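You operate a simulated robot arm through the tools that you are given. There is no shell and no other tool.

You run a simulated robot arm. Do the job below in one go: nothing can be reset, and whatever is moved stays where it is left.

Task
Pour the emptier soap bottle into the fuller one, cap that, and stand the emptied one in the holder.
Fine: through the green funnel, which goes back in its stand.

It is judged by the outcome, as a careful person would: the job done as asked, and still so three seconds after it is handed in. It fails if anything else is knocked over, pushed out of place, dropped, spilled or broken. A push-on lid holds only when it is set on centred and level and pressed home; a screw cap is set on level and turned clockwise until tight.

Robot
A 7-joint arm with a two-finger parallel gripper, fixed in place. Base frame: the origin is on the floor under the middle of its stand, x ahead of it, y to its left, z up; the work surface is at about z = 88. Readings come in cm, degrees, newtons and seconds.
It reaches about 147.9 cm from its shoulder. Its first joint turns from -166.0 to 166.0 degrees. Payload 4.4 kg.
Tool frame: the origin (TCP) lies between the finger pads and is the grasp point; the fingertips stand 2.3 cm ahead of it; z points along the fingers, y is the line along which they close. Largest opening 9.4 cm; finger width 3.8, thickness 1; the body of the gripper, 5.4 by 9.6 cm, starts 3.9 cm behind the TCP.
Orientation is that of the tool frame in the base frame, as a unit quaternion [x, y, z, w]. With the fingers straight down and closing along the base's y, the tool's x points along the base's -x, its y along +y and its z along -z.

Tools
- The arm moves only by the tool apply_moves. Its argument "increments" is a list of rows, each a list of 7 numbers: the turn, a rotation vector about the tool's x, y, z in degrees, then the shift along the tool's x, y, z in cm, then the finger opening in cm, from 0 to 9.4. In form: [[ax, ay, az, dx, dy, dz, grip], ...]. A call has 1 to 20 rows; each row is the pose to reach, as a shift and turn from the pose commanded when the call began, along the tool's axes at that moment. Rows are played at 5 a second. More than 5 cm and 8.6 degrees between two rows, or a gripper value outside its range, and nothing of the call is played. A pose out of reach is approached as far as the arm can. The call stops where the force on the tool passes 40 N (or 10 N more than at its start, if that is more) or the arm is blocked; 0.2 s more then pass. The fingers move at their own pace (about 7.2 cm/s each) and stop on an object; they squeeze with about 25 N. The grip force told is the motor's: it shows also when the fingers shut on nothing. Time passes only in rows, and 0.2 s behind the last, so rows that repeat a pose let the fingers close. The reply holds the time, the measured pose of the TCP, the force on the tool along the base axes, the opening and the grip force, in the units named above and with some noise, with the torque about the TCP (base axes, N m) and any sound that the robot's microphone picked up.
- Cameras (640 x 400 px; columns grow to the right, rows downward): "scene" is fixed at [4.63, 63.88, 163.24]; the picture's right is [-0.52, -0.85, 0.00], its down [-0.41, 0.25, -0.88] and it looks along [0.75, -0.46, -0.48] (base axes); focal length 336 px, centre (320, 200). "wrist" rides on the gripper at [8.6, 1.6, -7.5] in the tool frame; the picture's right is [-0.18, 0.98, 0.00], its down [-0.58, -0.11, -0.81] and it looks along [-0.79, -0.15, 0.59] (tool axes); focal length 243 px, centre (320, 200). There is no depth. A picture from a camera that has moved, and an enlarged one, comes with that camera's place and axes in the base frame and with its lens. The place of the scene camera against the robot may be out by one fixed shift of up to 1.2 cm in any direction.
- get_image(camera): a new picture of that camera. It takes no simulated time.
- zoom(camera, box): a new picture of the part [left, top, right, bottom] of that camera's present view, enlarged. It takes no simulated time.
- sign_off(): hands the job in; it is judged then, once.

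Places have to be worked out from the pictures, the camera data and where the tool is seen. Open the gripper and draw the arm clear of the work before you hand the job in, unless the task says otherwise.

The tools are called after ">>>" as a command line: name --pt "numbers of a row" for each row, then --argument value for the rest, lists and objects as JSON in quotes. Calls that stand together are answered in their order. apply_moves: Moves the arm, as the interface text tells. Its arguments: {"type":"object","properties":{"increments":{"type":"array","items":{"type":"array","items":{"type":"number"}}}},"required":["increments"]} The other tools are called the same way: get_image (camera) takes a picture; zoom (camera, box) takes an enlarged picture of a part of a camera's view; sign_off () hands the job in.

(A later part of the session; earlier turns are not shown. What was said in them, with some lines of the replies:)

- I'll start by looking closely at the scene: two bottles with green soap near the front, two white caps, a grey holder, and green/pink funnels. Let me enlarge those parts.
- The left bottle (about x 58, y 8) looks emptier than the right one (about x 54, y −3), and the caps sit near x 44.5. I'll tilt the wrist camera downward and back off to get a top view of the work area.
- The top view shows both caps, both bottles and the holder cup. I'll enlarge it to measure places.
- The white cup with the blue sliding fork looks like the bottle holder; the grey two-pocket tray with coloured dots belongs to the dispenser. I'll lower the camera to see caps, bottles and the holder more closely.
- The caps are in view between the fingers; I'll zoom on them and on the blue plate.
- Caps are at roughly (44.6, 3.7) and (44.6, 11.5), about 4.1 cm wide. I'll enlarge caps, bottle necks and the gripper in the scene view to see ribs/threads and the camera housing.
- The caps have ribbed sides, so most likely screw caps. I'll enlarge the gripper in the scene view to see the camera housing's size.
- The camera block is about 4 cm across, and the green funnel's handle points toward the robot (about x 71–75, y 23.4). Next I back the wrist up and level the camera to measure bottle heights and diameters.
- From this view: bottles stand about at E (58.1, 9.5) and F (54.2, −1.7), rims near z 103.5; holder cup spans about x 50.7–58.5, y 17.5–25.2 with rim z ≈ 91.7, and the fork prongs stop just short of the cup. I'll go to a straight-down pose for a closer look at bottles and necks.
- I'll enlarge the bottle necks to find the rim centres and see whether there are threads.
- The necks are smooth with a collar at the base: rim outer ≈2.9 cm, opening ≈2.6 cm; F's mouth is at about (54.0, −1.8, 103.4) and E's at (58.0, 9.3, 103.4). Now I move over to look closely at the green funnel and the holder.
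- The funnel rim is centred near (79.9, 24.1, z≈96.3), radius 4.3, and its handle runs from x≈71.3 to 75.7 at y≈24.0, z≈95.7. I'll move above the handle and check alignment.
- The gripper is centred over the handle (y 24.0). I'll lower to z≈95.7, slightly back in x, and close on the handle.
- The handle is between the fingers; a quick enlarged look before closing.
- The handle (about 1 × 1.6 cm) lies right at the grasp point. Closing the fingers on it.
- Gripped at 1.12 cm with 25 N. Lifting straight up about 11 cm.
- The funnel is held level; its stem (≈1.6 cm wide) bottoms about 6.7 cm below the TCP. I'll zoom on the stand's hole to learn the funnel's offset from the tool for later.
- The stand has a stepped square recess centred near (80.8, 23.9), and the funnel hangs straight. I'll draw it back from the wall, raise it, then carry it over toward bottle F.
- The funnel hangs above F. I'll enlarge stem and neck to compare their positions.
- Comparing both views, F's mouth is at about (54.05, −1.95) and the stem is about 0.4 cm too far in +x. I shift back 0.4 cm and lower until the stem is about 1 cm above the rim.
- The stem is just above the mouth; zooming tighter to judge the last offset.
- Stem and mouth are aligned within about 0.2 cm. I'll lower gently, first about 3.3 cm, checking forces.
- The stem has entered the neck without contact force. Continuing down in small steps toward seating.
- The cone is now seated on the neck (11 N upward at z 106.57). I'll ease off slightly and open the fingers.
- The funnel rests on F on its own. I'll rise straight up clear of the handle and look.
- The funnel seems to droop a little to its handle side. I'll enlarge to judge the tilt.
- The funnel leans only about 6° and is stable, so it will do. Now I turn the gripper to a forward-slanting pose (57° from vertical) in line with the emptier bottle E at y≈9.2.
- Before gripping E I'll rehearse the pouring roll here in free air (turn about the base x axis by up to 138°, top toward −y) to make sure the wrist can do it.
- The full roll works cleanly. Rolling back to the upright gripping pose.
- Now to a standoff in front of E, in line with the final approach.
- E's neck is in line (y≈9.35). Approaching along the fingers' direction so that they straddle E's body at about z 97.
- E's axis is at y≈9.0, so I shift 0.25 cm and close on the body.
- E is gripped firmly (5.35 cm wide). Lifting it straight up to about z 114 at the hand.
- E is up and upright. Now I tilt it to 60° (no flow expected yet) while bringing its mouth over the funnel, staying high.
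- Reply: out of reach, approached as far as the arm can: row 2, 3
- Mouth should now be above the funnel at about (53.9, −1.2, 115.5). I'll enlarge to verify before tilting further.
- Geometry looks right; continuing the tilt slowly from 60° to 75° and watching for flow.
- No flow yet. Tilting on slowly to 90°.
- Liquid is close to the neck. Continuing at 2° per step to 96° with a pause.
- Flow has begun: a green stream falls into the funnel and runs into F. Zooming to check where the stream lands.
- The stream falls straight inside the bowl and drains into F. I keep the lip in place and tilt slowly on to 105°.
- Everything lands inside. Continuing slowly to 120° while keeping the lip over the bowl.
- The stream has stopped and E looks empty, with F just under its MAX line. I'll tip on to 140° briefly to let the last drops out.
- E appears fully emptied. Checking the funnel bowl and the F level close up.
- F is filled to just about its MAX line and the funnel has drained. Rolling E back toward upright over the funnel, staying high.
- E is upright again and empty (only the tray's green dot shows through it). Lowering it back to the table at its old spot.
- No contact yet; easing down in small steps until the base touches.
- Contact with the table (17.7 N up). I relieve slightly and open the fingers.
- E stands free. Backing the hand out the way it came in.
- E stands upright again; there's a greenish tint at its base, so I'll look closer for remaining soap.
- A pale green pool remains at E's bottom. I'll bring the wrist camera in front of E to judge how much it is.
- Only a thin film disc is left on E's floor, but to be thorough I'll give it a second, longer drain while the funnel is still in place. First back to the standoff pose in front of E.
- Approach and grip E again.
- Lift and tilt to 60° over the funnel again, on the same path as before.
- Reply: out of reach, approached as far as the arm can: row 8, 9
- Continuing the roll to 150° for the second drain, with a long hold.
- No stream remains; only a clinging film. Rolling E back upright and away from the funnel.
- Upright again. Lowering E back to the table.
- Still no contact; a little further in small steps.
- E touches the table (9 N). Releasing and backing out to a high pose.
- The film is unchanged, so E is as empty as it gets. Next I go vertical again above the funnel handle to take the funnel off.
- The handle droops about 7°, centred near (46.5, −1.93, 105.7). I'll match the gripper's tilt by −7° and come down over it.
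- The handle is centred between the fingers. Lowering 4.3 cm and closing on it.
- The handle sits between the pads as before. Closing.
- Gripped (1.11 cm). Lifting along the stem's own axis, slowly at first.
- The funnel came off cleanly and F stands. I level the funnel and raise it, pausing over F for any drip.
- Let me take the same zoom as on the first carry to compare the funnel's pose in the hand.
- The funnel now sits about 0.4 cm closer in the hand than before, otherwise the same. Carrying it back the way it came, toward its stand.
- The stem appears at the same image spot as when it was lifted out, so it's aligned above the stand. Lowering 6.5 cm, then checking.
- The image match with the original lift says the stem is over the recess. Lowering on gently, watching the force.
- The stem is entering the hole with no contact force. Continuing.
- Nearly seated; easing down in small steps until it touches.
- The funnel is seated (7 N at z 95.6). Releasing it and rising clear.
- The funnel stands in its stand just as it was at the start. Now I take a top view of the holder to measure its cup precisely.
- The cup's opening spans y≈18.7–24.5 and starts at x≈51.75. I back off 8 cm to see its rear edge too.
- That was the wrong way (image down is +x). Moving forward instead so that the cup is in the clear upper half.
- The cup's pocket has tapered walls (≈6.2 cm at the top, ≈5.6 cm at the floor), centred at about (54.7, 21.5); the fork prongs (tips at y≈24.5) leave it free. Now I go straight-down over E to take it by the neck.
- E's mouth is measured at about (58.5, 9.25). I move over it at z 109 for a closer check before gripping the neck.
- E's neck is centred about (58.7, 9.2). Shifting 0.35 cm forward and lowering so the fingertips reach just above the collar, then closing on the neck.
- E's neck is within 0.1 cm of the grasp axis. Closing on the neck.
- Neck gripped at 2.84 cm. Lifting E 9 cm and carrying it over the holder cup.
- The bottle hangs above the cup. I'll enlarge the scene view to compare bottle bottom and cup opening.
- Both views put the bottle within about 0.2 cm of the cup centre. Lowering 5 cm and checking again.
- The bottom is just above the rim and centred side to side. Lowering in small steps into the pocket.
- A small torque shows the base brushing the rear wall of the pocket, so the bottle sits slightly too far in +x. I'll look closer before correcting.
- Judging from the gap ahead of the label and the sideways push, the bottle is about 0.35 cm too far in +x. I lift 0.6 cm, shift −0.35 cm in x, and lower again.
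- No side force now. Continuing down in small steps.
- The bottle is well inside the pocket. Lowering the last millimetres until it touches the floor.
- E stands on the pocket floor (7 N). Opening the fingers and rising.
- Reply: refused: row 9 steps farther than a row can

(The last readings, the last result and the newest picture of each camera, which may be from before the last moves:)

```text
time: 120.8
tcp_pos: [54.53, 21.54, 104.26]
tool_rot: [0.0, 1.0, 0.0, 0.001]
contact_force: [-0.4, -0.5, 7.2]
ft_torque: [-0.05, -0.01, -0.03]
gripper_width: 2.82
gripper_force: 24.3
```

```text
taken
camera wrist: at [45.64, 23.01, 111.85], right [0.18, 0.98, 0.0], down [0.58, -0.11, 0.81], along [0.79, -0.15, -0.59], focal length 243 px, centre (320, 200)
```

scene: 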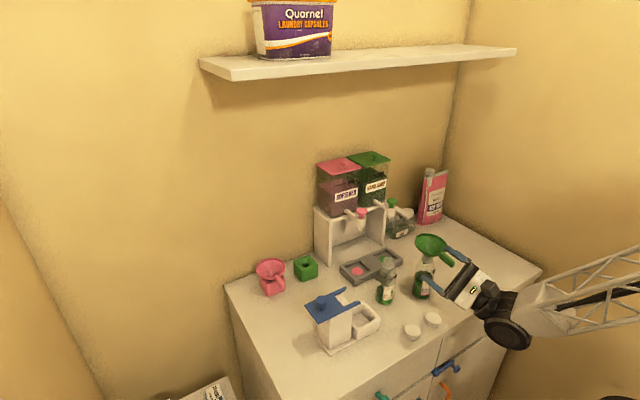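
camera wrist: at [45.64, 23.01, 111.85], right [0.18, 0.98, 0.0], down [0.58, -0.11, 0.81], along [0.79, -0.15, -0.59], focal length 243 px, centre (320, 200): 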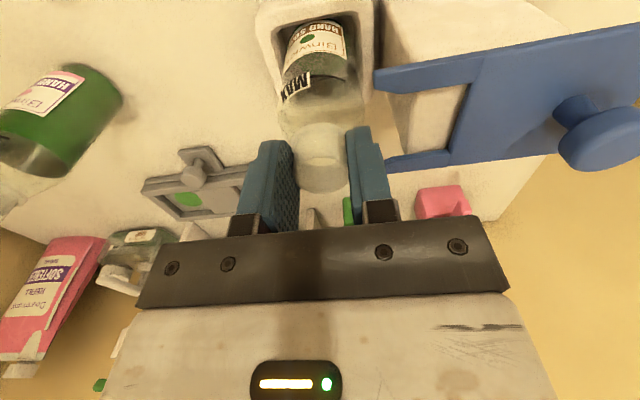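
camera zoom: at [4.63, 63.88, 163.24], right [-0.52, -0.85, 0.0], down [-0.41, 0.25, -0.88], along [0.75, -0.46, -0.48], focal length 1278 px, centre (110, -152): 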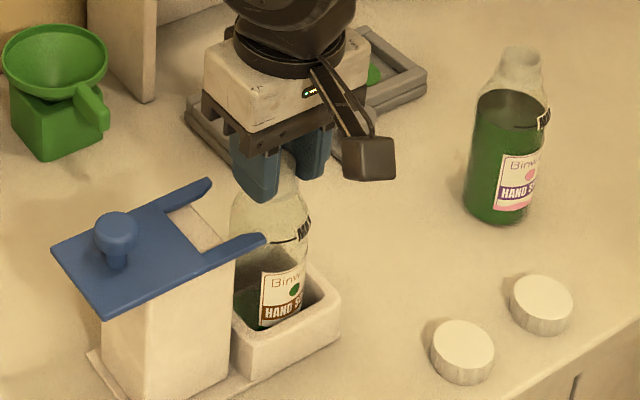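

One row was too long a step, so nothing moved. Repeating with shorter steps.

>>> apply_moves --pt "0 0 0 0 0 -0.05 2" --pt "0 0 0 0 0 -0.05 3" --pt "0 0 0 0 0 -0.05 4" --pt "0 0 0 0 0 -0.05 4.4" --pt "0 0 0 0 0 -0.05 4.4" --pt "0 0 0 0 0 -2 4.4" --pt "0 0 0 0 0 -5 4.4" --pt "0 0 0 0 0 -9 4.4" --pt "0 0 0 2.5 -2 -12 4.4" --pt "0 0 0 2.5 -2 -12 4.4"

>>> zoom --camera "scene" --box '[330, 240, 420, 345]'

>>> get_image --camera "wrist"

```text
time: 123.0
tcp_pos: [51.82, 19.5, 116.33]
tool_rot: [0.0, 1.0, 0.0, 0.002]
contact_force: [-0.7, -0.9, 0.2]
ft_torque: [0.01, 0.0, 0.01]
gripper_width: 4.41
gripper_force: 0.1
```

```text
3.81 times, centred on (375, 292) of scene
camera zoom: at [4.63, 63.88, 163.24], right [-0.52, -0.85, 0.0], down [-0.41, 0.25, -0.88], along [0.75, -0.46, -0.48], focal length 1278 px, centre (110, -152)
```

zoom: 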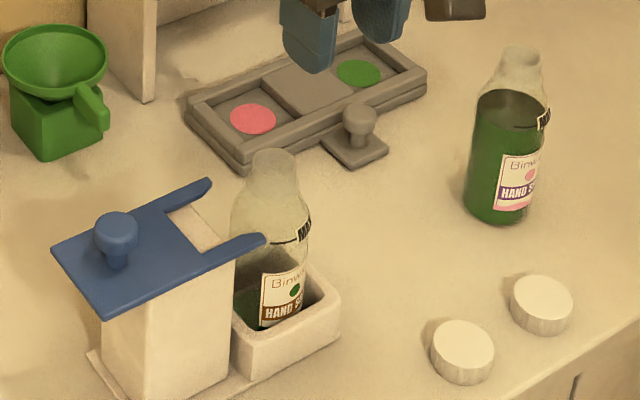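

```text
taken
camera wrist: at [43.02, 21.0, 123.88], right [0.18, 0.98, 0.0], down [0.58, -0.11, 0.81], along [0.79, -0.15, -0.59], focal length 243 px, centre (320, 200)
```

wrist: 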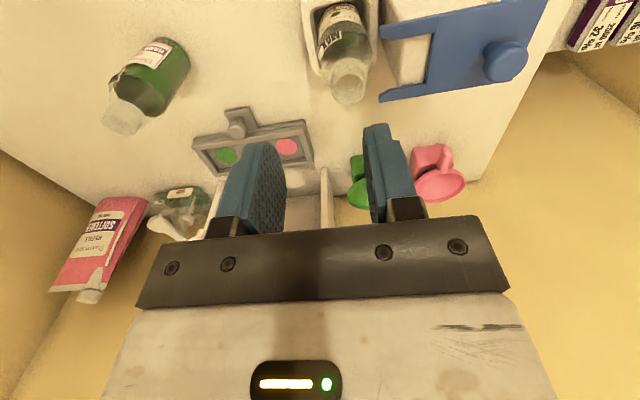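

E stands in the holder. Next is the cap: I go over to bottle F first to measure its neck precisely.

>>> apply_moves --pt "0 0 0 0.8 -4.3 0.3 4.4" --pt "0 0 0 1.6 -8.6 0.6 5" --pt "0 0 0 2.3 -12.9 0.9 5" --pt "0 0 0 3.1 -17.2 1.2 5" --pt "0 0 0 3.8 -21.4 1.3 5" --pt "0 0 0 3.8 -21.4 1.3 5"

>>> get_image --camera "wrist"

>>> zoom --camera "wrist" --box '[270, 80, 370, 180]'

```text
time: 124.4
tcp_pos: [48.06, -1.84, 114.88]
tool_rot: [0.0, 1.0, 0.001, 0.001]
contact_force: [0.1, -0.3, -0.1]
ft_torque: [0.01, -0.01, -0.01]
gripper_width: 4.97
gripper_force: 0.1
```

```text
taken
camera wrist: at [39.2, -0.41, 122.39], right [0.18, 0.98, 0.0], down [0.58, -0.11, 0.81], along [0.79, -0.15, -0.59], focal length 243 px, centre (320, 200)
```

wrist: 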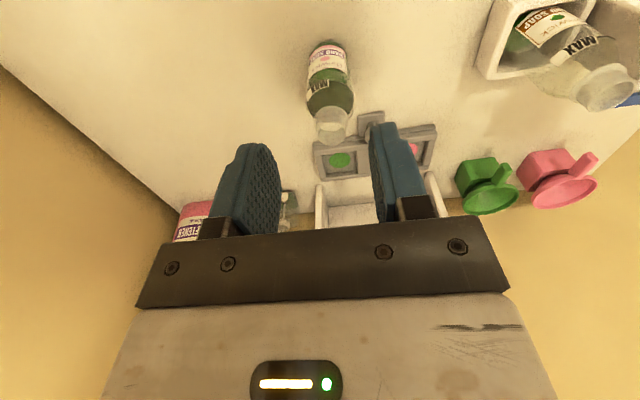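

```text
4.00 times, centred on (320, 130) of wrist
camera zoom: at [39.2, -0.41, 122.39], right [0.18, 0.98, 0.0], down [0.58, -0.11, 0.81], along [0.79, -0.15, -0.59], focal length 970 px, centre (320, 480)
```

zoom: 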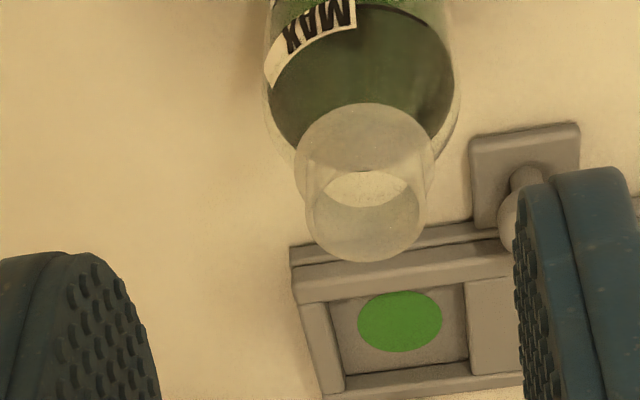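

F's mouth is at about (54.2, −2.0). I move above it and test turning the wrist −90° about the vertical, which I need for screwing range.

>>> apply_moves --pt "0 0 0 -3 -0.1 2 5" --pt "0 0 0 -6.05 -0.15 4.5 5" --pt "0 0 -8.2 -6.05 -0.15 4.5 5" --pt "0 0 -16.4 -6.05 -0.15 4.5 5" --pt "0 0 -24.6 -6.05 -0.15 4.5 5" --pt "0 0 -32.8 -6.05 -0.15 4.5 5" --pt "0 0 -41 -6.05 -0.15 4.5 5" --pt "0 0 -49.2 -6.05 -0.15 4.5 5" --pt "0 0 -57.4 -6.05 -0.15 4.5 5" --pt "0 0 -65.6 -6.05 -0.15 4.5 5" --pt "0 0 -73.8 -6.05 -0.15 4.5 5" --pt "0 0 -82 -6.05 -0.15 4.5 5" --pt "0 0 -90 -6.05 -0.15 4.5 5" --pt "0 0 -90 -6.05 -0.15 4.5 5"

>>> get_image --camera "wrist"

>>> get_image --camera "scene"

```text
time: 127.4
tcp_pos: [54.29, -2.02, 110.47]
tool_rot: [0.708, -0.706, 0.0, -0.001]
contact_force: [-0.3, 0.0, -0.3]
ft_torque: [0.02, 0.0, 0.05]
gripper_width: 4.99
gripper_force: 0.1
```

```text
taken
camera wrist: at [52.45, -10.81, 117.98], right [-0.98, 0.18, 0.0], down [0.11, 0.58, 0.81], along [0.15, 0.79, -0.59], focal length 243 px, centre (320, 200)
```

wrist: 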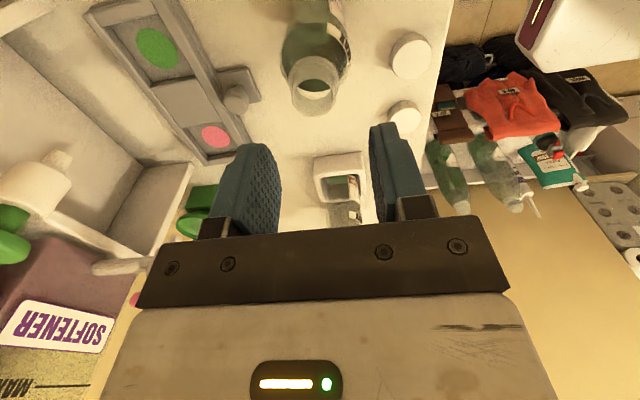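

```text
taken
```

scene: 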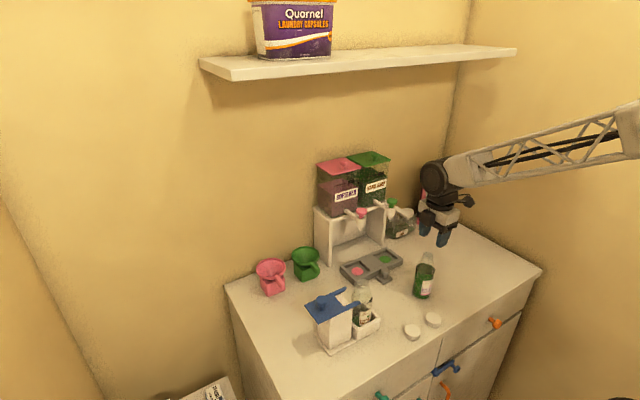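

The turn works. This sideways view gives an accurate x for F's neck; zooming in.

>>> zoom --camera "wrist" --box '[260, 30, 380, 130]'

>>> zoom --camera "wrist" --box '[370, 10, 460, 140]'

>>> zoom --camera "wrist" --box '[300, 140, 380, 230]'

```text
4.00 times, centred on (320, 80) of wrist
camera zoom: at [52.45, -10.81, 117.98], right [-0.98, 0.18, 0.0], down [0.11, 0.58, 0.81], along [0.15, 0.79, -0.59], focal length 970 px, centre (320, 680)
```

zoom: 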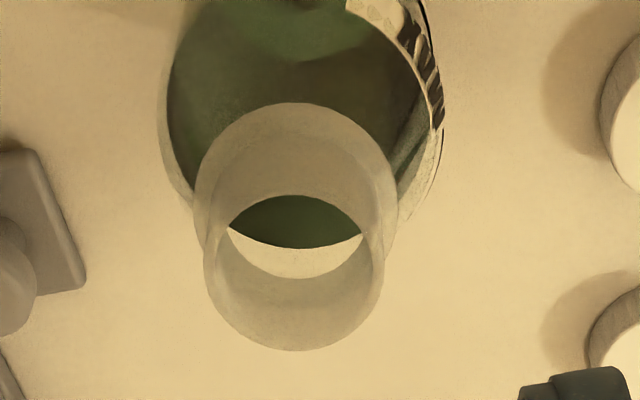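

```text
3.08 times, centred on (415, 75) of wrist
camera zoom: at [52.45, -10.81, 117.98], right [-0.98, 0.18, 0.0], down [0.11, 0.58, 0.81], along [0.15, 0.79, -0.59], focal length 746 px, centre (28, 585)
```

zoom: 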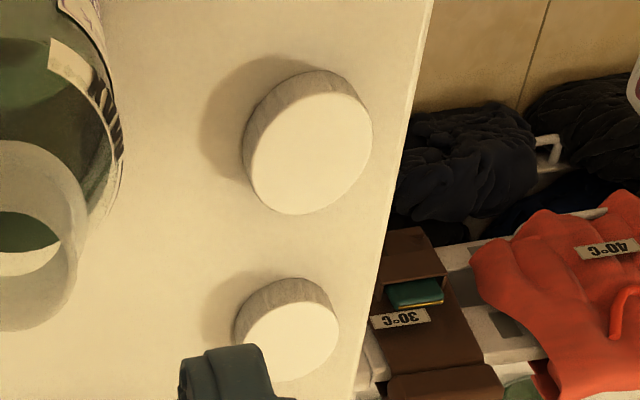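

```text
4.44 times, centred on (340, 185) of wrist
camera zoom: at [52.45, -10.81, 117.98], right [-0.98, 0.18, 0.0], down [0.11, 0.58, 0.81], along [0.15, 0.79, -0.59], focal length 1078 px, centre (231, 267)
```

zoom: 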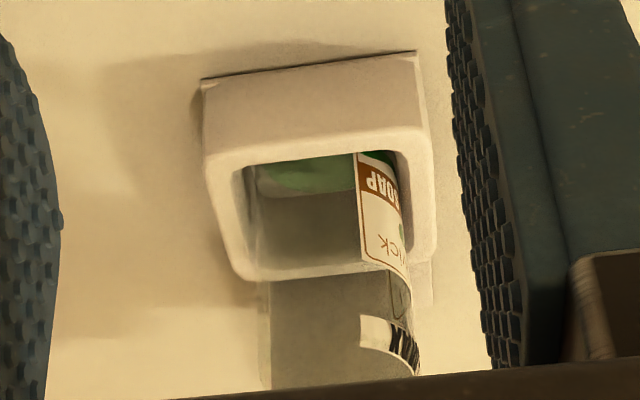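

From this side F's neck appears about 0.4 cm toward +x of the tool axis, so x≈54.5, y≈−1.95. I shift, lower to the neck and close along x, to centre the neck on the tool.

>>> apply_moves --pt "0 0 0 0 -0.35 2 5" --pt "0 0 0 0 -0.35 4 5" --pt "0 0 0 0 -0.35 6 5" --pt "0 0 0 0 -0.35 6.5 5" --pt "0 0 0 0 -0.35 6.5 5"

>>> zoom --camera "wrist" --box '[250, 90, 410, 220]'

>>> zoom --camera "scene" --box '[395, 220, 465, 305]'

```text
time: 128.6
tcp_pos: [54.74, -2.1, 104.01]
tool_rot: [0.707, -0.707, -0.001, -0.002]
contact_force: [-0.3, 0.6, 0.5]
ft_torque: [-0.01, -0.03, -0.02]
gripper_width: 5.01
gripper_force: 0.0
```

```text
3.08 times, centred on (330, 155) of wrist
camera zoom: at [52.81, -10.86, 111.45], right [-0.98, 0.18, 0.0], down [0.11, 0.58, 0.81], along [0.15, 0.79, -0.59], focal length 746 px, centre (289, 338)
```

zoom: 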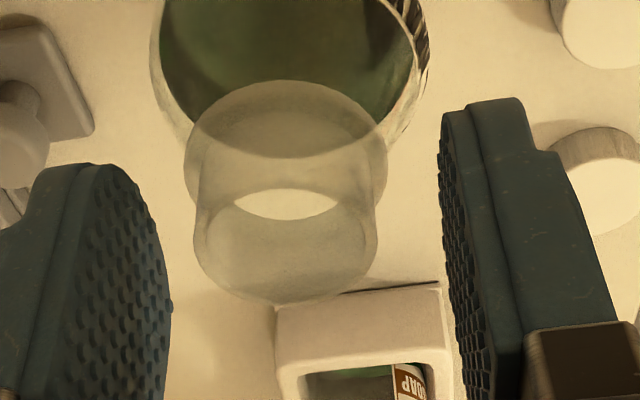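

```text
4.71 times, centred on (430, 262) of scene
camera zoom: at [4.63, 63.88, 163.24], right [-0.52, -0.85, 0.0], down [-0.41, 0.25, -0.88], along [0.75, -0.46, -0.48], focal length 1579 px, centre (-198, -94)
```

zoom: 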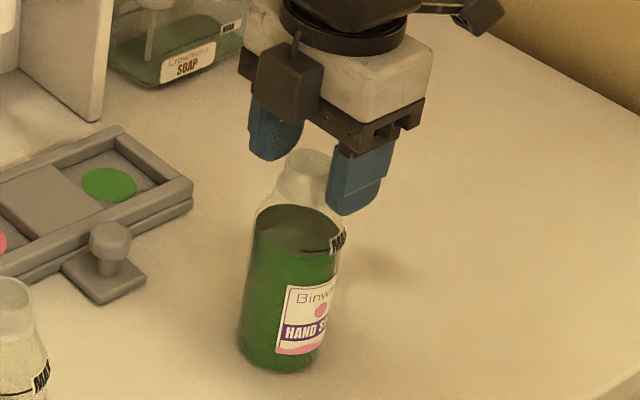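

The neck is about 0.2 cm toward +x of the finger middle. Shifting by that and closing along x.

>>> apply_moves --pt "0 0 0 0 -0.2 0 5" --pt "0 0 0 0 -0.2 0 4" --pt "0 0 0 0 -0.2 0 3.3" --pt "0 0 0 0 -0.2 0 2.8" --pt "0 0 0 0 -0.2 0 2" --pt "0 0 0 0 -0.2 0 2"

>>> zoom --camera "scene" --box '[395, 220, 465, 305]'

```text
time: 130.0
tcp_pos: [54.76, -2.2, 104.01]
tool_rot: [0.708, -0.707, 0.0, -0.001]
contact_force: [-2.0, 0.7, -0.2]
ft_torque: [-0.02, 0.07, -0.01]
gripper_width: 2.85
gripper_force: 24.4
```

```text
4.71 times, centred on (430, 262) of scene
camera zoom: at [4.63, 63.88, 163.24], right [-0.52, -0.85, 0.0], down [-0.41, 0.25, -0.88], along [0.75, -0.46, -0.48], focal length 1579 px, centre (-198, -94)
```

zoom: 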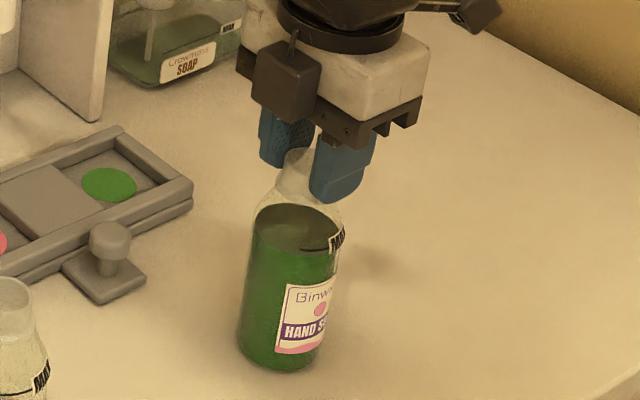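

Neck gripped (2.85 cm). I lift F half a centimetre and set it back so that it stands exactly under the tool.

>>> apply_moves --pt "0 0 0 0 0 -0.3 2" --pt "0 0 0 0 0 -0.6 2" --pt "0 0 0 0 0 -0.6 2" --pt "0 0 0 0 0 -0.6 2"

>>> zoom --camera "wrist" --box '[250, 90, 410, 220]'

```text
time: 131.0
tcp_pos: [54.93, -2.04, 104.64]
tool_rot: [0.707, -0.707, 0.001, -0.002]
contact_force: [0.6, -0.1, -1.9]
ft_torque: [0.0, 0.01, -0.01]
gripper_width: 2.87
gripper_force: 25.2
```

```text
3.08 times, centred on (330, 155) of wrist
camera zoom: at [52.99, -10.83, 112.09], right [-0.98, 0.18, 0.0], down [0.11, 0.58, 0.81], along [0.15, 0.79, -0.59], focal length 746 px, centre (289, 338)
```

zoom: 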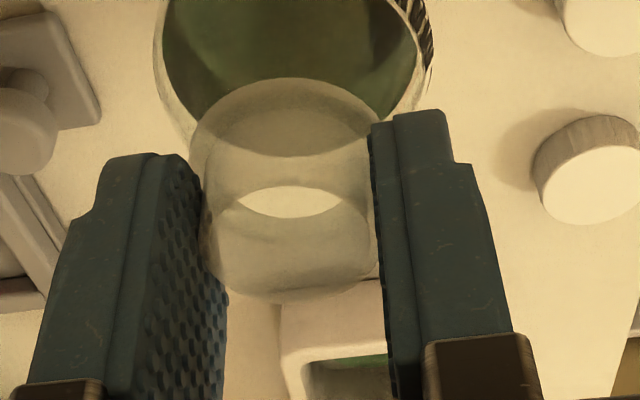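

F hangs straight in the grip. Setting it back down.

>>> apply_moves --pt "0 0 0 0 0 0.3 2" --pt "0 0 0 0 0 0.5 2" --pt "0 0 0 0 0 0.6 2" --pt "0 0 0 0 0 0.65 2" --pt "0 0 0 0 0 0.65 2"

```text
time: 132.2
tcp_pos: [54.79, -2.09, 103.97]
tool_rot: [-0.707, 0.707, 0.0, 0.002]
contact_force: [-0.1, -1.0, 7.0]
ft_torque: [-0.02, 0.22, 0.01]
gripper_width: 2.9
gripper_force: 24.7
```

F is back on the table. Releasing, then turning +90° around the neck to centre it in y as well.

>>> apply_moves --pt "0 0 0 0 0 0.62 3" --pt "0 0 0 0 0 0.6 4" --pt "0 0 0 0 0 0.5 5" --pt "0 0 0 0 0 0.5 5"

>>> zoom --camera "wrist" --box '[250, 90, 410, 220]'

```text
time: 133.2
tcp_pos: [54.83, -2.01, 103.32]
tool_rot: [-0.707, 0.707, 0.0, 0.001]
contact_force: [0.5, -0.7, -0.4]
ft_torque: [-0.01, 0.0, 0.0]
gripper_width: 5.01
gripper_force: 0.0
```

```text
3.08 times, centred on (330, 155) of wrist
camera zoom: at [53.0, -10.81, 110.94], right [-0.98, 0.18, 0.0], down [0.11, 0.58, 0.81], along [0.15, 0.79, -0.59], focal length 746 px, centre (289, 338)
```

zoom: 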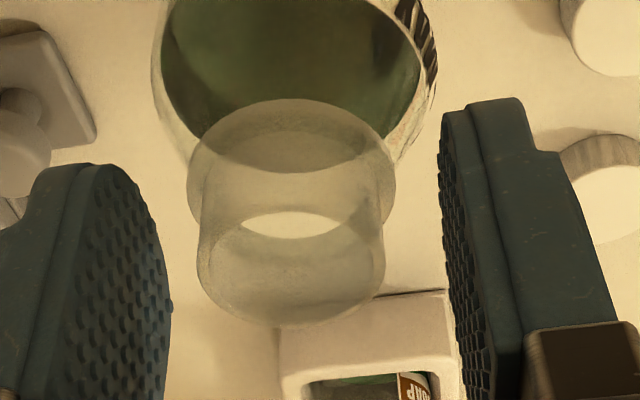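

The neck stays centred. Raising slightly, then turning +90° in place around the neck.

>>> apply_moves --pt "0 0 0 0 0 -0.6 5" --pt "0 0 8.2 0 0 -0.6 5" --pt "0 0 16.4 0 0 -0.6 5" --pt "0 0 24.6 0 0 -0.6 5" --pt "0 0 32.8 0 0 -0.6 5" --pt "0 0 41 0 0 -0.6 5" --pt "0 0 49.2 0 0 -0.6 5" --pt "0 0 57.4 0 0 -0.6 5" --pt "0 0 65.6 0 0 -0.6 5" --pt "0 0 73.8 0 0 -0.6 5" --pt "0 0 82 0 0 -0.6 5" --pt "0 0 90 0 0 -0.6 5" --pt "0 0 90 0 0 -0.6 5"

>>> zoom --camera "wrist" --box '[250, 90, 410, 220]'

```text
time: 136.0
tcp_pos: [54.85, -2.03, 104.08]
tool_rot: [0.0, 1.0, 0.002, 0.001]
contact_force: [0.1, 0.1, -0.6]
ft_torque: [0.01, 0.0, 0.0]
gripper_width: 5.01
gripper_force: 0.0
```

```text
3.08 times, centred on (330, 155) of wrist
camera zoom: at [45.94, -0.54, 111.54], right [0.18, 0.98, 0.0], down [0.58, -0.11, 0.81], along [0.79, -0.15, -0.59], focal length 746 px, centre (289, 338)
```

zoom: 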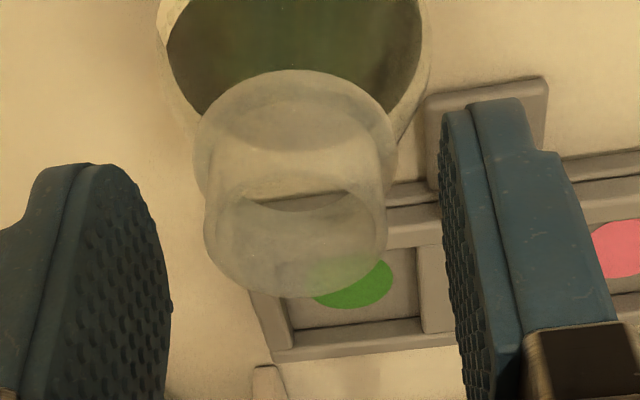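

F's neck is now centred on the tool within 0.1 cm in both directions. I rise and go to the nearer cap (about (44.7, 3.6)).

>>> apply_moves --pt "0 0 0 0 0 -4 5" --pt "0 0 0 0 0 -8 5" --pt "0 0 0 3.4 1.9 -8 5.5" --pt "0 0 0 6.8 3.8 -8 6" --pt "0 0 0 10.1 5.65 -8 6" --pt "0 0 0 10.1 5.65 -4 6" --pt "0 0 0 10.1 5.65 0 6" --pt "0 0 0 10.1 5.65 4 6" --pt "0 0 0 10.1 5.65 7 6" --pt "0 0 0 10.1 5.65 7 6"

>>> get_image --camera "wrist"

>>> zoom --camera "wrist" --box '[250, 60, 410, 220]'

```text
time: 138.2
tcp_pos: [44.82, 3.63, 96.92]
tool_rot: [0.0, 1.0, 0.001, 0.0]
contact_force: [0.4, -0.5, -0.3]
ft_torque: [-0.01, -0.01, 0.0]
gripper_width: 6.02
gripper_force: 0.0
```

```text
taken
camera wrist: at [35.85, 5.09, 104.42], right [0.18, 0.98, 0.0], down [0.58, -0.11, 0.81], along [0.79, -0.15, -0.59], focal length 243 px, centre (320, 200)
```

wrist: 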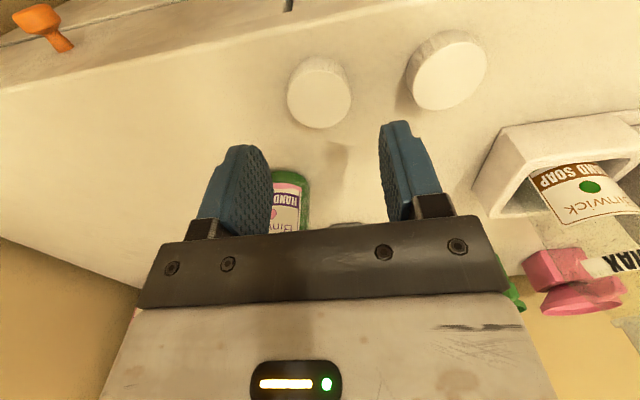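

```text
2.50 times, centred on (330, 140) of wrist
camera zoom: at [35.85, 5.09, 104.42], right [0.18, 0.98, 0.0], down [0.58, -0.11, 0.81], along [0.79, -0.15, -0.59], focal length 606 px, centre (295, 350)
```

zoom: 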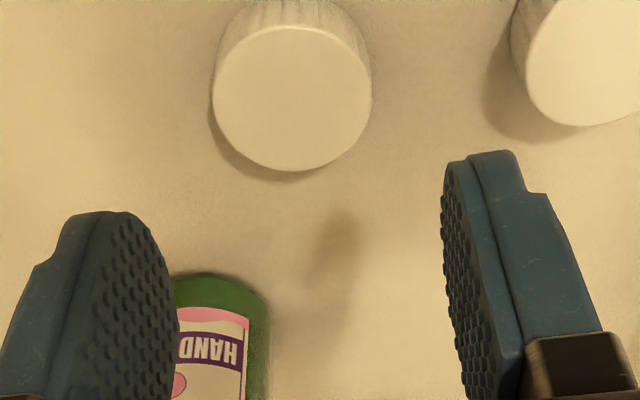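

The cap lies about 0.1 cm off the tool axis. Correcting, lowering until the fingertips are just above the table, and closing along y.

>>> apply_moves --pt "0 0 0 0.1 -0.13 2 6" --pt "0 0 0 0.1 -0.13 4 6" --pt "0 0 0 0.1 -0.13 5.5 6" --pt "0 0 0 0.1 -0.13 6.1 6" --pt "0 0 0 0.1 -0.13 6.1 6" --pt "0 0 0 0.1 -0.13 6.1 5" --pt "0 0 0 0.1 -0.13 6.1 4.4" --pt "0 0 0 0.1 -0.13 6.1 3.8" --pt "0 0 0 0.1 -0.13 6.1 3.5" --pt "0 0 0 0.1 -0.13 6.1 3.5"

>>> zoom --camera "wrist" --box '[250, 90, 410, 220]'

```text
time: 140.4
tcp_pos: [44.68, 3.51, 90.94]
tool_rot: [0.0, 1.0, 0.0, 0.001]
contact_force: [-0.2, 0.8, -0.8]
ft_torque: [-0.01, 0.01, -0.01]
gripper_width: 4.05
gripper_force: 25.0
```

```text
3.08 times, centred on (330, 155) of wrist
camera zoom: at [35.75, 4.99, 98.41], right [0.18, 0.98, 0.0], down [0.58, -0.11, 0.81], along [0.79, -0.15, -0.59], focal length 746 px, centre (289, 338)
```

zoom: 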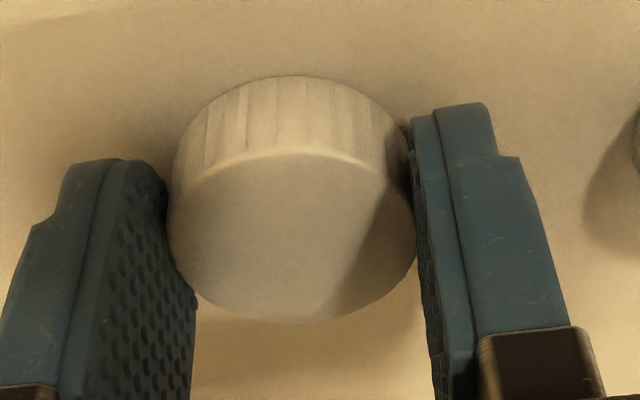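

Cap gripped along y (4.05 cm wide), so it's centred in y. Now I open, turn −90° around it, and grip it along x so it's centred in both directions.

>>> apply_moves --pt "0 0 0 0 0 0 5" --pt "0 0 0 0 0 0 5.8" --pt "0 0 0 0 0 0 5.8" --pt "0 0 -8.2 0 0 0 5.8" --pt "0 0 -16.4 0 0 0 5.8" --pt "0 0 -24.6 0 0 0 5.8" --pt "0 0 -32.8 0 0 0 5.8" --pt "0 0 -41 0 0 0 5.8" --pt "0 0 -49.2 0 0 0 5.8" --pt "0 0 -57.4 0 0 0 5.8" --pt "0 0 -65.6 0 0 0 5.8" --pt "0 0 -73.8 0 0 0 5.8" --pt "0 0 -82 0 0 0 5.8" --pt "0 0 -90 0 0 0 5.8" --pt "0 0 -90 0 0 0 5.8" --pt "0 0 -90 0 0 0 5" --pt "0 0 -90 0 0 0 4.4" --pt "0 0 -90 0 0 0 3.8" --pt "0 0 -90 0 0 0 3.3" --pt "0 0 -90 0 0 0 3.3"

>>> zoom --camera "wrist" --box '[250, 90, 410, 220]'

>>> zoom --camera "scene" --box '[380, 260, 480, 350]'

```text
time: 144.6
tcp_pos: [44.55, 3.53, 91.04]
tool_rot: [-0.707, 0.707, 0.001, 0.002]
contact_force: [-0.1, 0.1, -0.8]
ft_torque: [-0.01, -0.02, 0.01]
gripper_width: 4.05
gripper_force: 24.6
```

```text
3.08 times, centred on (330, 155) of wrist
camera zoom: at [42.8, -5.28, 98.44], right [-0.98, 0.18, 0.0], down [0.11, 0.58, 0.81], along [0.15, 0.79, -0.59], focal length 746 px, centre (289, 338)
```

zoom: 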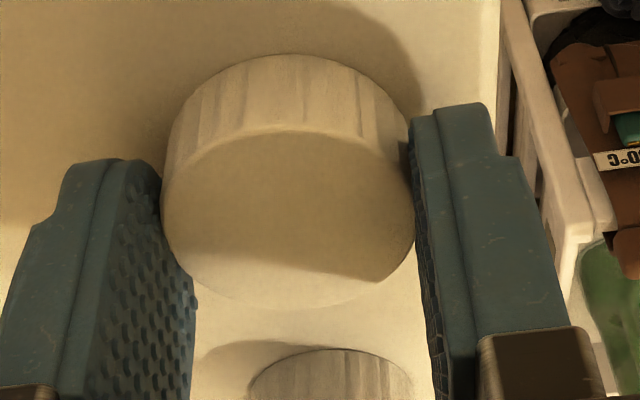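

```text
4.44 times, centred on (430, 305) of scene
camera zoom: at [4.63, 63.88, 163.24], right [-0.52, -0.85, 0.0], down [-0.41, 0.25, -0.88], along [0.75, -0.46, -0.48], focal length 1492 px, centre (-169, -267)
```

zoom: 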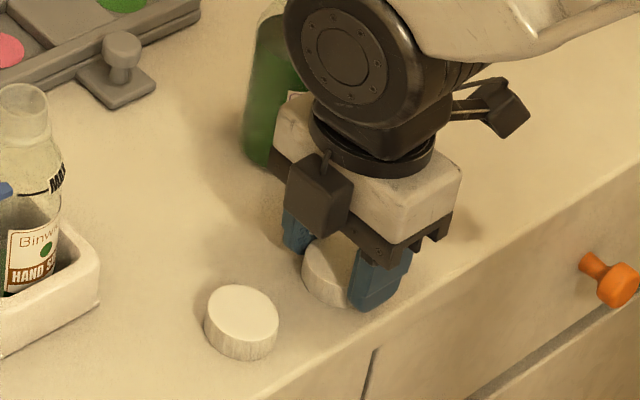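

The cap is held centred. Lifting it and carrying it over F's neck by the exact relative offset.

>>> apply_moves --pt "0 0 0 0 0 -1 3.3" --pt "0 0 0 0 0 -4 3.3" --pt "0 0 0 0 0 -8.5 3.3" --pt "0 0 0 0 0 -13 3.3" --pt "0 0 0 0 0 -17.5 3.3" --pt "0 0 0 0 0 -19 3.3" --pt "0 0 0 1.82 -3.4 -19 3.3" --pt "0 0 0 3.63 -6.8 -19 3.3" --pt "0 0 0 5.45 -10.2 -19 3.3" --pt "0 0 0 5.45 -10.2 -19 3.3" --pt "0 0 0 5.45 -10.2 -19 3.3"

>>> get_image --camera "wrist"

>>> zoom --camera "scene" --box '[395, 190, 465, 290]'

```text
time: 147.0
tcp_pos: [54.95, -2.13, 110.0]
tool_rot: [-0.707, 0.707, 0.0, 0.002]
contact_force: [0.1, -0.2, -0.7]
ft_torque: [-0.03, 0.03, 0.01]
gripper_width: 4.06
gripper_force: 24.7
```

```text
taken
camera wrist: at [53.01, -10.78, 117.38], right [-0.98, 0.18, 0.0], down [0.11, 0.58, 0.81], along [0.15, 0.79, -0.59], focal length 243 px, centre (320, 200)
```

wrist: 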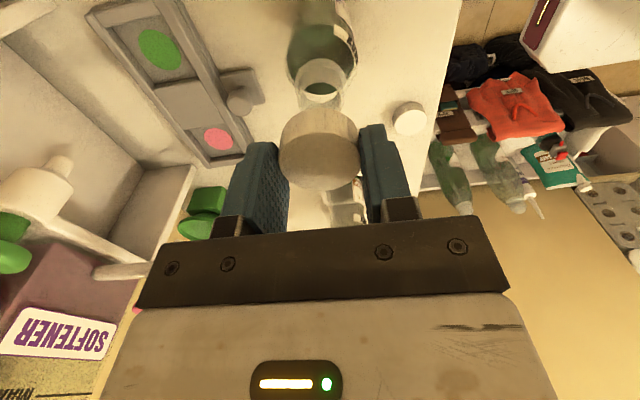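

```text
4.00 times, centred on (430, 240) of scene
camera zoom: at [4.63, 63.88, 163.24], right [-0.52, -0.85, 0.0], down [-0.41, 0.25, -0.88], along [0.75, -0.46, -0.48], focal length 1342 px, centre (-120, 40)
```

zoom: 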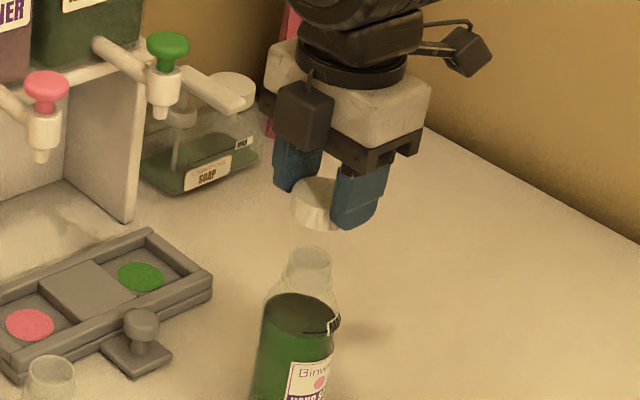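

The cap is above the mouth. Lowering 3 cm and checking alignment in both views.

>>> apply_moves --pt "0 0 0 0 0 1.2 3.3" --pt "0 0 0 0 0 2.4 3.3" --pt "0 0 0 0 0 3 3.3" --pt "0 0 0 0 0 3 3.3"

>>> zoom --camera "scene" --box '[410, 225, 450, 275]'

>>> zoom --camera "wrist" --box '[250, 60, 410, 220]'

```text
time: 148.0
tcp_pos: [54.77, -1.97, 106.95]
tool_rot: [0.707, -0.707, 0.0, -0.002]
contact_force: [0.9, -0.9, -0.7]
ft_torque: [-0.02, -0.01, 0.01]
gripper_width: 4.06
gripper_force: 25.1
```

```text
8.00 times, centred on (430, 250) of scene
camera zoom: at [4.63, 63.88, 163.24], right [-0.52, -0.85, 0.0], down [-0.41, 0.25, -0.88], along [0.75, -0.46, -0.48], focal length 2685 px, centre (-560, -200)
```

zoom: 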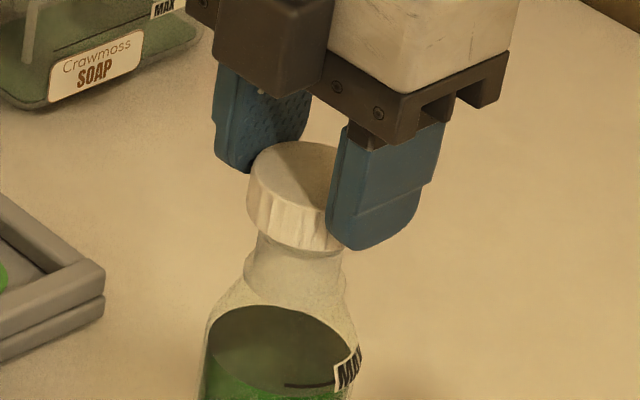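

```text
2.50 times, centred on (330, 140) of wrist
camera zoom: at [52.98, -10.73, 114.45], right [-0.98, 0.18, 0.0], down [0.11, 0.58, 0.81], along [0.15, 0.79, -0.59], focal length 606 px, centre (295, 350)
```

zoom: 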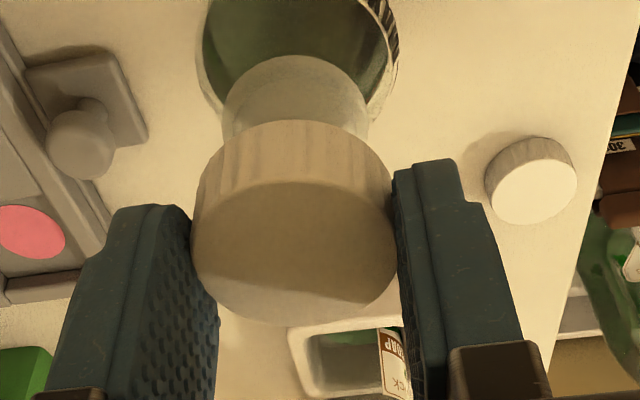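

Aligned laterally. Lowering gently onto the neck.

>>> apply_moves --pt "0 0 0 0 0 0.3 3.3" --pt "0 0 0 0 0 0.6 3.3" --pt "0 0 0 0 0 0.9 3.3" --pt "0 0 0 0 0 0.9 3.3"

```text
time: 149.0
tcp_pos: [54.87, -1.94, 106.03]
tool_rot: [-0.707, 0.707, 0.0, 0.002]
contact_force: [0.4, 0.1, -0.4]
ft_torque: [0.02, 0.01, 0.0]
gripper_width: 4.06
gripper_force: 24.5
```

>>> apply_moves --pt "0 0 0 0 0 0.15 3.3" --pt "0 0 0 0 0 0.3 3.3" --pt "0 0 0 0 0 0.45 3.3" --pt "0 0 0 0 0 0.45 3.3"

>>> zoom --camera "scene" --box '[410, 225, 450, 275]'

```text
time: 150.0
tcp_pos: [54.83, -2.04, 105.56]
tool_rot: [0.708, -0.707, 0.0, -0.001]
contact_force: [0.1, -0.1, 0.4]
ft_torque: [0.01, -0.03, 0.01]
gripper_width: 4.05
gripper_force: 24.9
```

```text
8.00 times, centred on (430, 250) of scene
camera zoom: at [4.63, 63.88, 163.24], right [-0.52, -0.85, 0.0], down [-0.41, 0.25, -0.88], along [0.75, -0.46, -0.48], focal length 2685 px, centre (-560, -200)
```

zoom: 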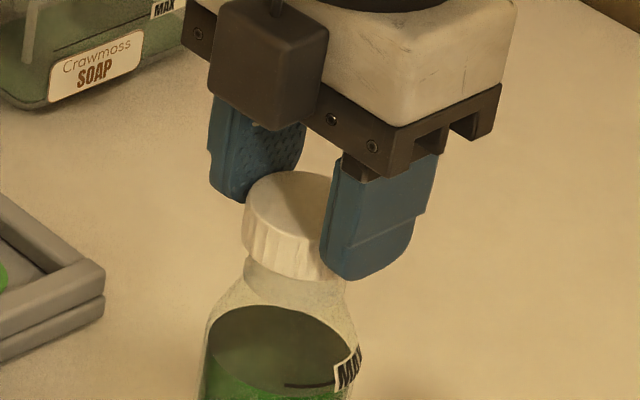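

The cap slips over the neck freely. Continuing down until it bears.

>>> apply_moves --pt "0 0 0 0 0 0.12 3.3" --pt "0 0 0 0 0 0.24 3.3" --pt "0 0 0 0 0 0.36 3.3" --pt "0 0 0 0 0 0.36 3.3"

```text
time: 151.0
tcp_pos: [54.71, -2.02, 105.3]
tool_rot: [0.707, -0.707, 0.0, -0.001]
contact_force: [0.4, 0.6, 0.6]
ft_torque: [0.0, -0.02, 0.0]
gripper_width: 4.03
gripper_force: 24.7
```

>>> apply_moves --pt "0 0 0 0 0 0.12 3.3" --pt "0 0 0 0 0 0.24 3.3" --pt "0 0 0 0 0 0.36 3.3" --pt "0 0 0 0 0 0.36 3.3"

```text
time: 152.0
tcp_pos: [54.79, -2.05, 104.85]
tool_rot: [-0.706, 0.708, 0.0, 0.0]
contact_force: [0.0, 0.7, -0.8]
ft_torque: [-0.01, -0.01, -0.02]
gripper_width: 4.03
gripper_force: 24.9
```

>>> apply_moves --pt "0 0 0 0 0 0.1 3.3" --pt "0 0 0 0 0 0.2 3.3" --pt "0 0 0 0 0 0.3 3.3" --pt "0 0 0 0 0 0.3 3.3"

>>> zoom --camera "scene" --box '[410, 230, 450, 280]'

```text
time: 153.0
tcp_pos: [54.92, -1.89, 104.62]
tool_rot: [0.707, -0.707, 0.001, -0.001]
contact_force: [-0.7, 0.0, 33.2]
ft_torque: [0.02, 0.05, 0.03]
gripper_width: 4.07
gripper_force: 24.8
heard: snap
```

```text
8.00 times, centred on (430, 255) of scene
camera zoom: at [4.63, 63.88, 163.24], right [-0.52, -0.85, 0.0], down [-0.41, 0.25, -0.88], along [0.75, -0.46, -0.48], focal length 2685 px, centre (-560, -240)
```

zoom: 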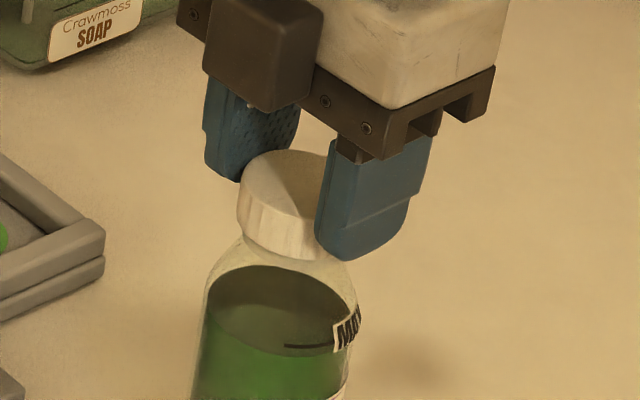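

A snap was heard at 33 N: it's a push-on cap and it's home. I relieve the push and open the fingers.

>>> apply_moves --pt "0 0 0 0 0 -0.12 3.3" --pt "0 0 0 0 0 -0.12 3.3" --pt "0 0 0 0 0 -0.12 4.5" --pt "0 0 0 0 0 -0.12 5.5" --pt "0 0 0 0 0 -0.12 5.5"

>>> zoom --camera "scene" --box '[400, 225, 460, 305]'

>>> zoom --camera "wrist" --box '[250, 60, 410, 220]'

```text
time: 154.2
tcp_pos: [54.9, -1.9, 104.73]
tool_rot: [0.707, -0.707, 0.0, -0.001]
contact_force: [0.4, -1.0, 0.0]
ft_torque: [0.01, 0.03, -0.02]
gripper_width: 5.51
gripper_force: 0.1
```

```text
5.00 times, centred on (430, 265) of scene
camera zoom: at [4.63, 63.88, 163.24], right [-0.52, -0.85, 0.0], down [-0.41, 0.25, -0.88], along [0.75, -0.46, -0.48], focal length 1678 px, centre (-230, -125)
```

zoom: 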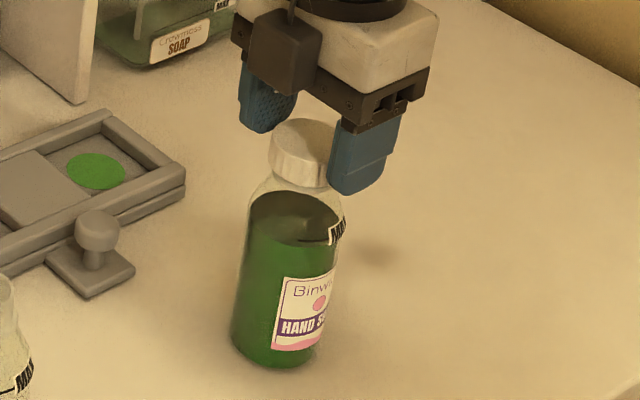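

```text
2.50 times, centred on (330, 140) of wrist
camera zoom: at [52.98, -10.72, 112.19], right [-0.98, 0.18, 0.0], down [0.11, 0.58, 0.81], along [0.15, 0.79, -0.59], focal length 606 px, centre (295, 350)
```

zoom: 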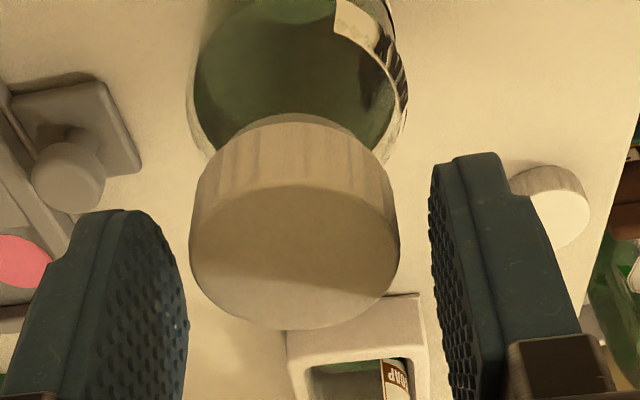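

The cap sits level on F. Rising straight up, then turning the wrist back and withdrawing.

>>> apply_moves --pt "0 0 0 0 0 -1.5 5.5" --pt "0 0 0 0 0 -5 5.5" --pt "0 0 0 0 0 -9.5 5.5" --pt "0 0 0 0 0 -14 6" --pt "0 0 8.2 0 0 -18 6" --pt "0 0 16.4 0 0 -20 6" --pt "0 0 24.6 0 0 -20 6" --pt "0 0 32.8 0 0 -20 6" --pt "0 0 41 0 0 -20 6" --pt "0 0 49.2 0 0 -20 6" --pt "0 0 57.4 0 0 -20 6" --pt "0 0 65.6 0 0 -20 6" --pt "0 0 73.8 0 0 -20 6" --pt "0 0 82 0 0 -20 6" --pt "0 0 90 0 0 -20 6" --pt "0 0 90 0 0 -20 6"

>>> get_image --camera "scene"

>>> get_image --camera "wrist"

```text
time: 157.6
tcp_pos: [54.76, -1.96, 124.69]
tool_rot: [0.0, 1.0, 0.001, 0.001]
contact_force: [-0.7, -0.8, -0.2]
ft_torque: [0.0, 0.01, 0.0]
gripper_width: 6.01
gripper_force: 0.0
```

```text
taken
```

scene: 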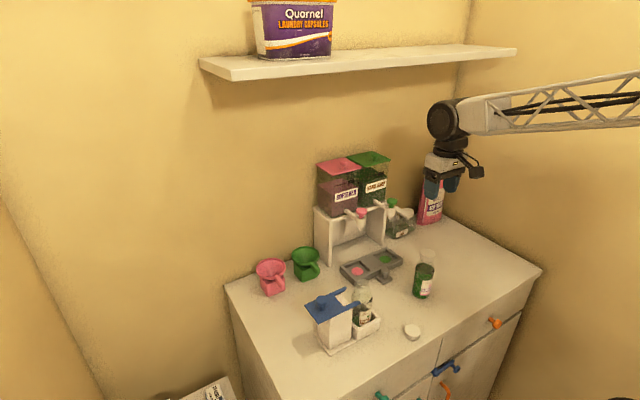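

```text
taken
camera wrist: at [45.9, -0.48, 132.2], right [0.18, 0.98, 0.0], down [0.58, -0.11, 0.81], along [0.79, -0.15, -0.59], focal length 243 px, centre (320, 200)
```

wrist: 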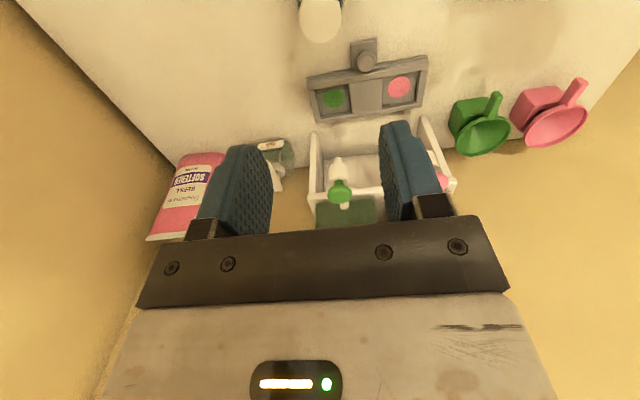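

Withdrawing the arm clear, then a last check of everything.

>>> apply_moves --pt "0 0 0 4 0.5 -1 6" --pt "0 0 0 8 1 -2 6" --pt "0 0 0 12 1.5 -3 6" --pt "0 0 0 16 2 -4 6" --pt "0 0 0 16 2 -4 6"

>>> zoom --camera "scene" --box '[400, 240, 460, 310]'

>>> zoom --camera "scene" --box '[300, 270, 400, 360]'

>>> zoom --camera "scene" --box '[230, 230, 420, 350]'

>>> get_image --camera "wrist"

```text
time: 158.8
tcp_pos: [38.73, 0.09, 128.54]
tool_rot: [0.0, 1.0, 0.001, 0.001]
contact_force: [-0.3, 0.3, 0.1]
ft_torque: [0.01, -0.02, 0.0]
gripper_width: 5.98
gripper_force: 0.0
```

```text
5.71 times, centred on (430, 275) of scene
camera zoom: at [4.63, 63.88, 163.24], right [-0.52, -0.85, 0.0], down [-0.41, 0.25, -0.88], along [0.75, -0.46, -0.48], focal length 1918 px, centre (-309, -229)
```

zoom: 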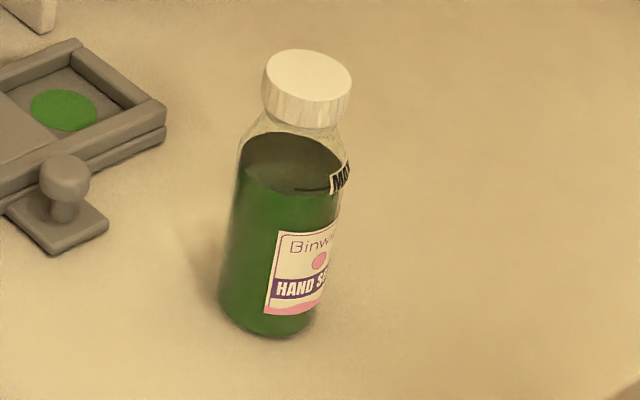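

```text
4.44 times, centred on (350, 315) of scene
camera zoom: at [4.63, 63.88, 163.24], right [-0.52, -0.85, 0.0], down [-0.41, 0.25, -0.88], along [0.75, -0.46, -0.48], focal length 1492 px, centre (187, -311)
```

zoom: 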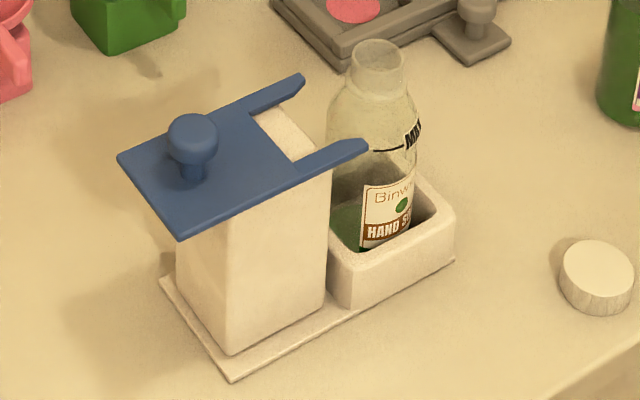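

```text
3.33 times, centred on (325, 290) of scene
camera zoom: at [4.63, 63.88, 163.24], right [-0.52, -0.85, 0.0], down [-0.41, 0.25, -0.88], along [0.75, -0.46, -0.48], focal length 1119 px, centre (303, -100)
```

zoom: 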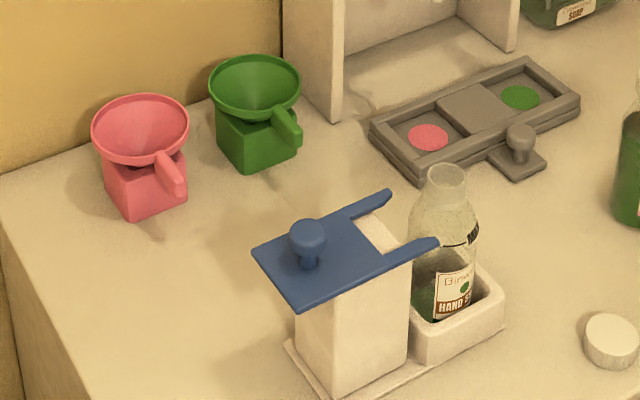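

```text
taken
camera wrist: at [29.93, 1.58, 136.16], right [0.18, 0.98, 0.0], down [0.58, -0.11, 0.81], along [0.79, -0.15, -0.59], focal length 243 px, centre (320, 200)
```

wrist: 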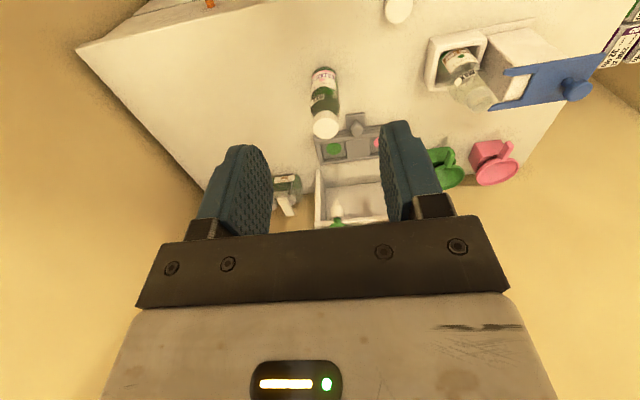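

The final check holds up:
- **F:** it stands full and has its cap snapped on level.
- **E:** it stands emptied in the holder.
- **Green funnel:** it is back in its stand.
- **Surroundings:** nothing else has moved and nothing was spilled.

The gripper is open and the arm is clear, so I hand the job in.

>>> sign_off

```text
The job is handed in.
```

The emptier soap bottle has been poured through the green funnel into the fuller one, and the job is handed in.

- **Fuller bottle:** it now holds the soap from both, up to about its MAX line. Its cap is a push-on one: it was pressed on level at about 33 N and I heard it snap home.
- **Emptied bottle:** it stands upright in the white holder with the blue fork. I took that as the holder you meant, rather than the grey tray by the dispenser. The fork was not slid over it.
- **Soap left behind:** a thin film stays on the floor of the emptied bottle. I tipped it a second time to 150° and held it about 4 seconds. The film did not change.
- **Green funnel:** it is back in its stand, sitting as it was at the start.
- **Everything else:** the final pictures show nothing spilled, and nothing else moved or knocked over. The second cap is still on the table. The gripper is open and the arm is clear.
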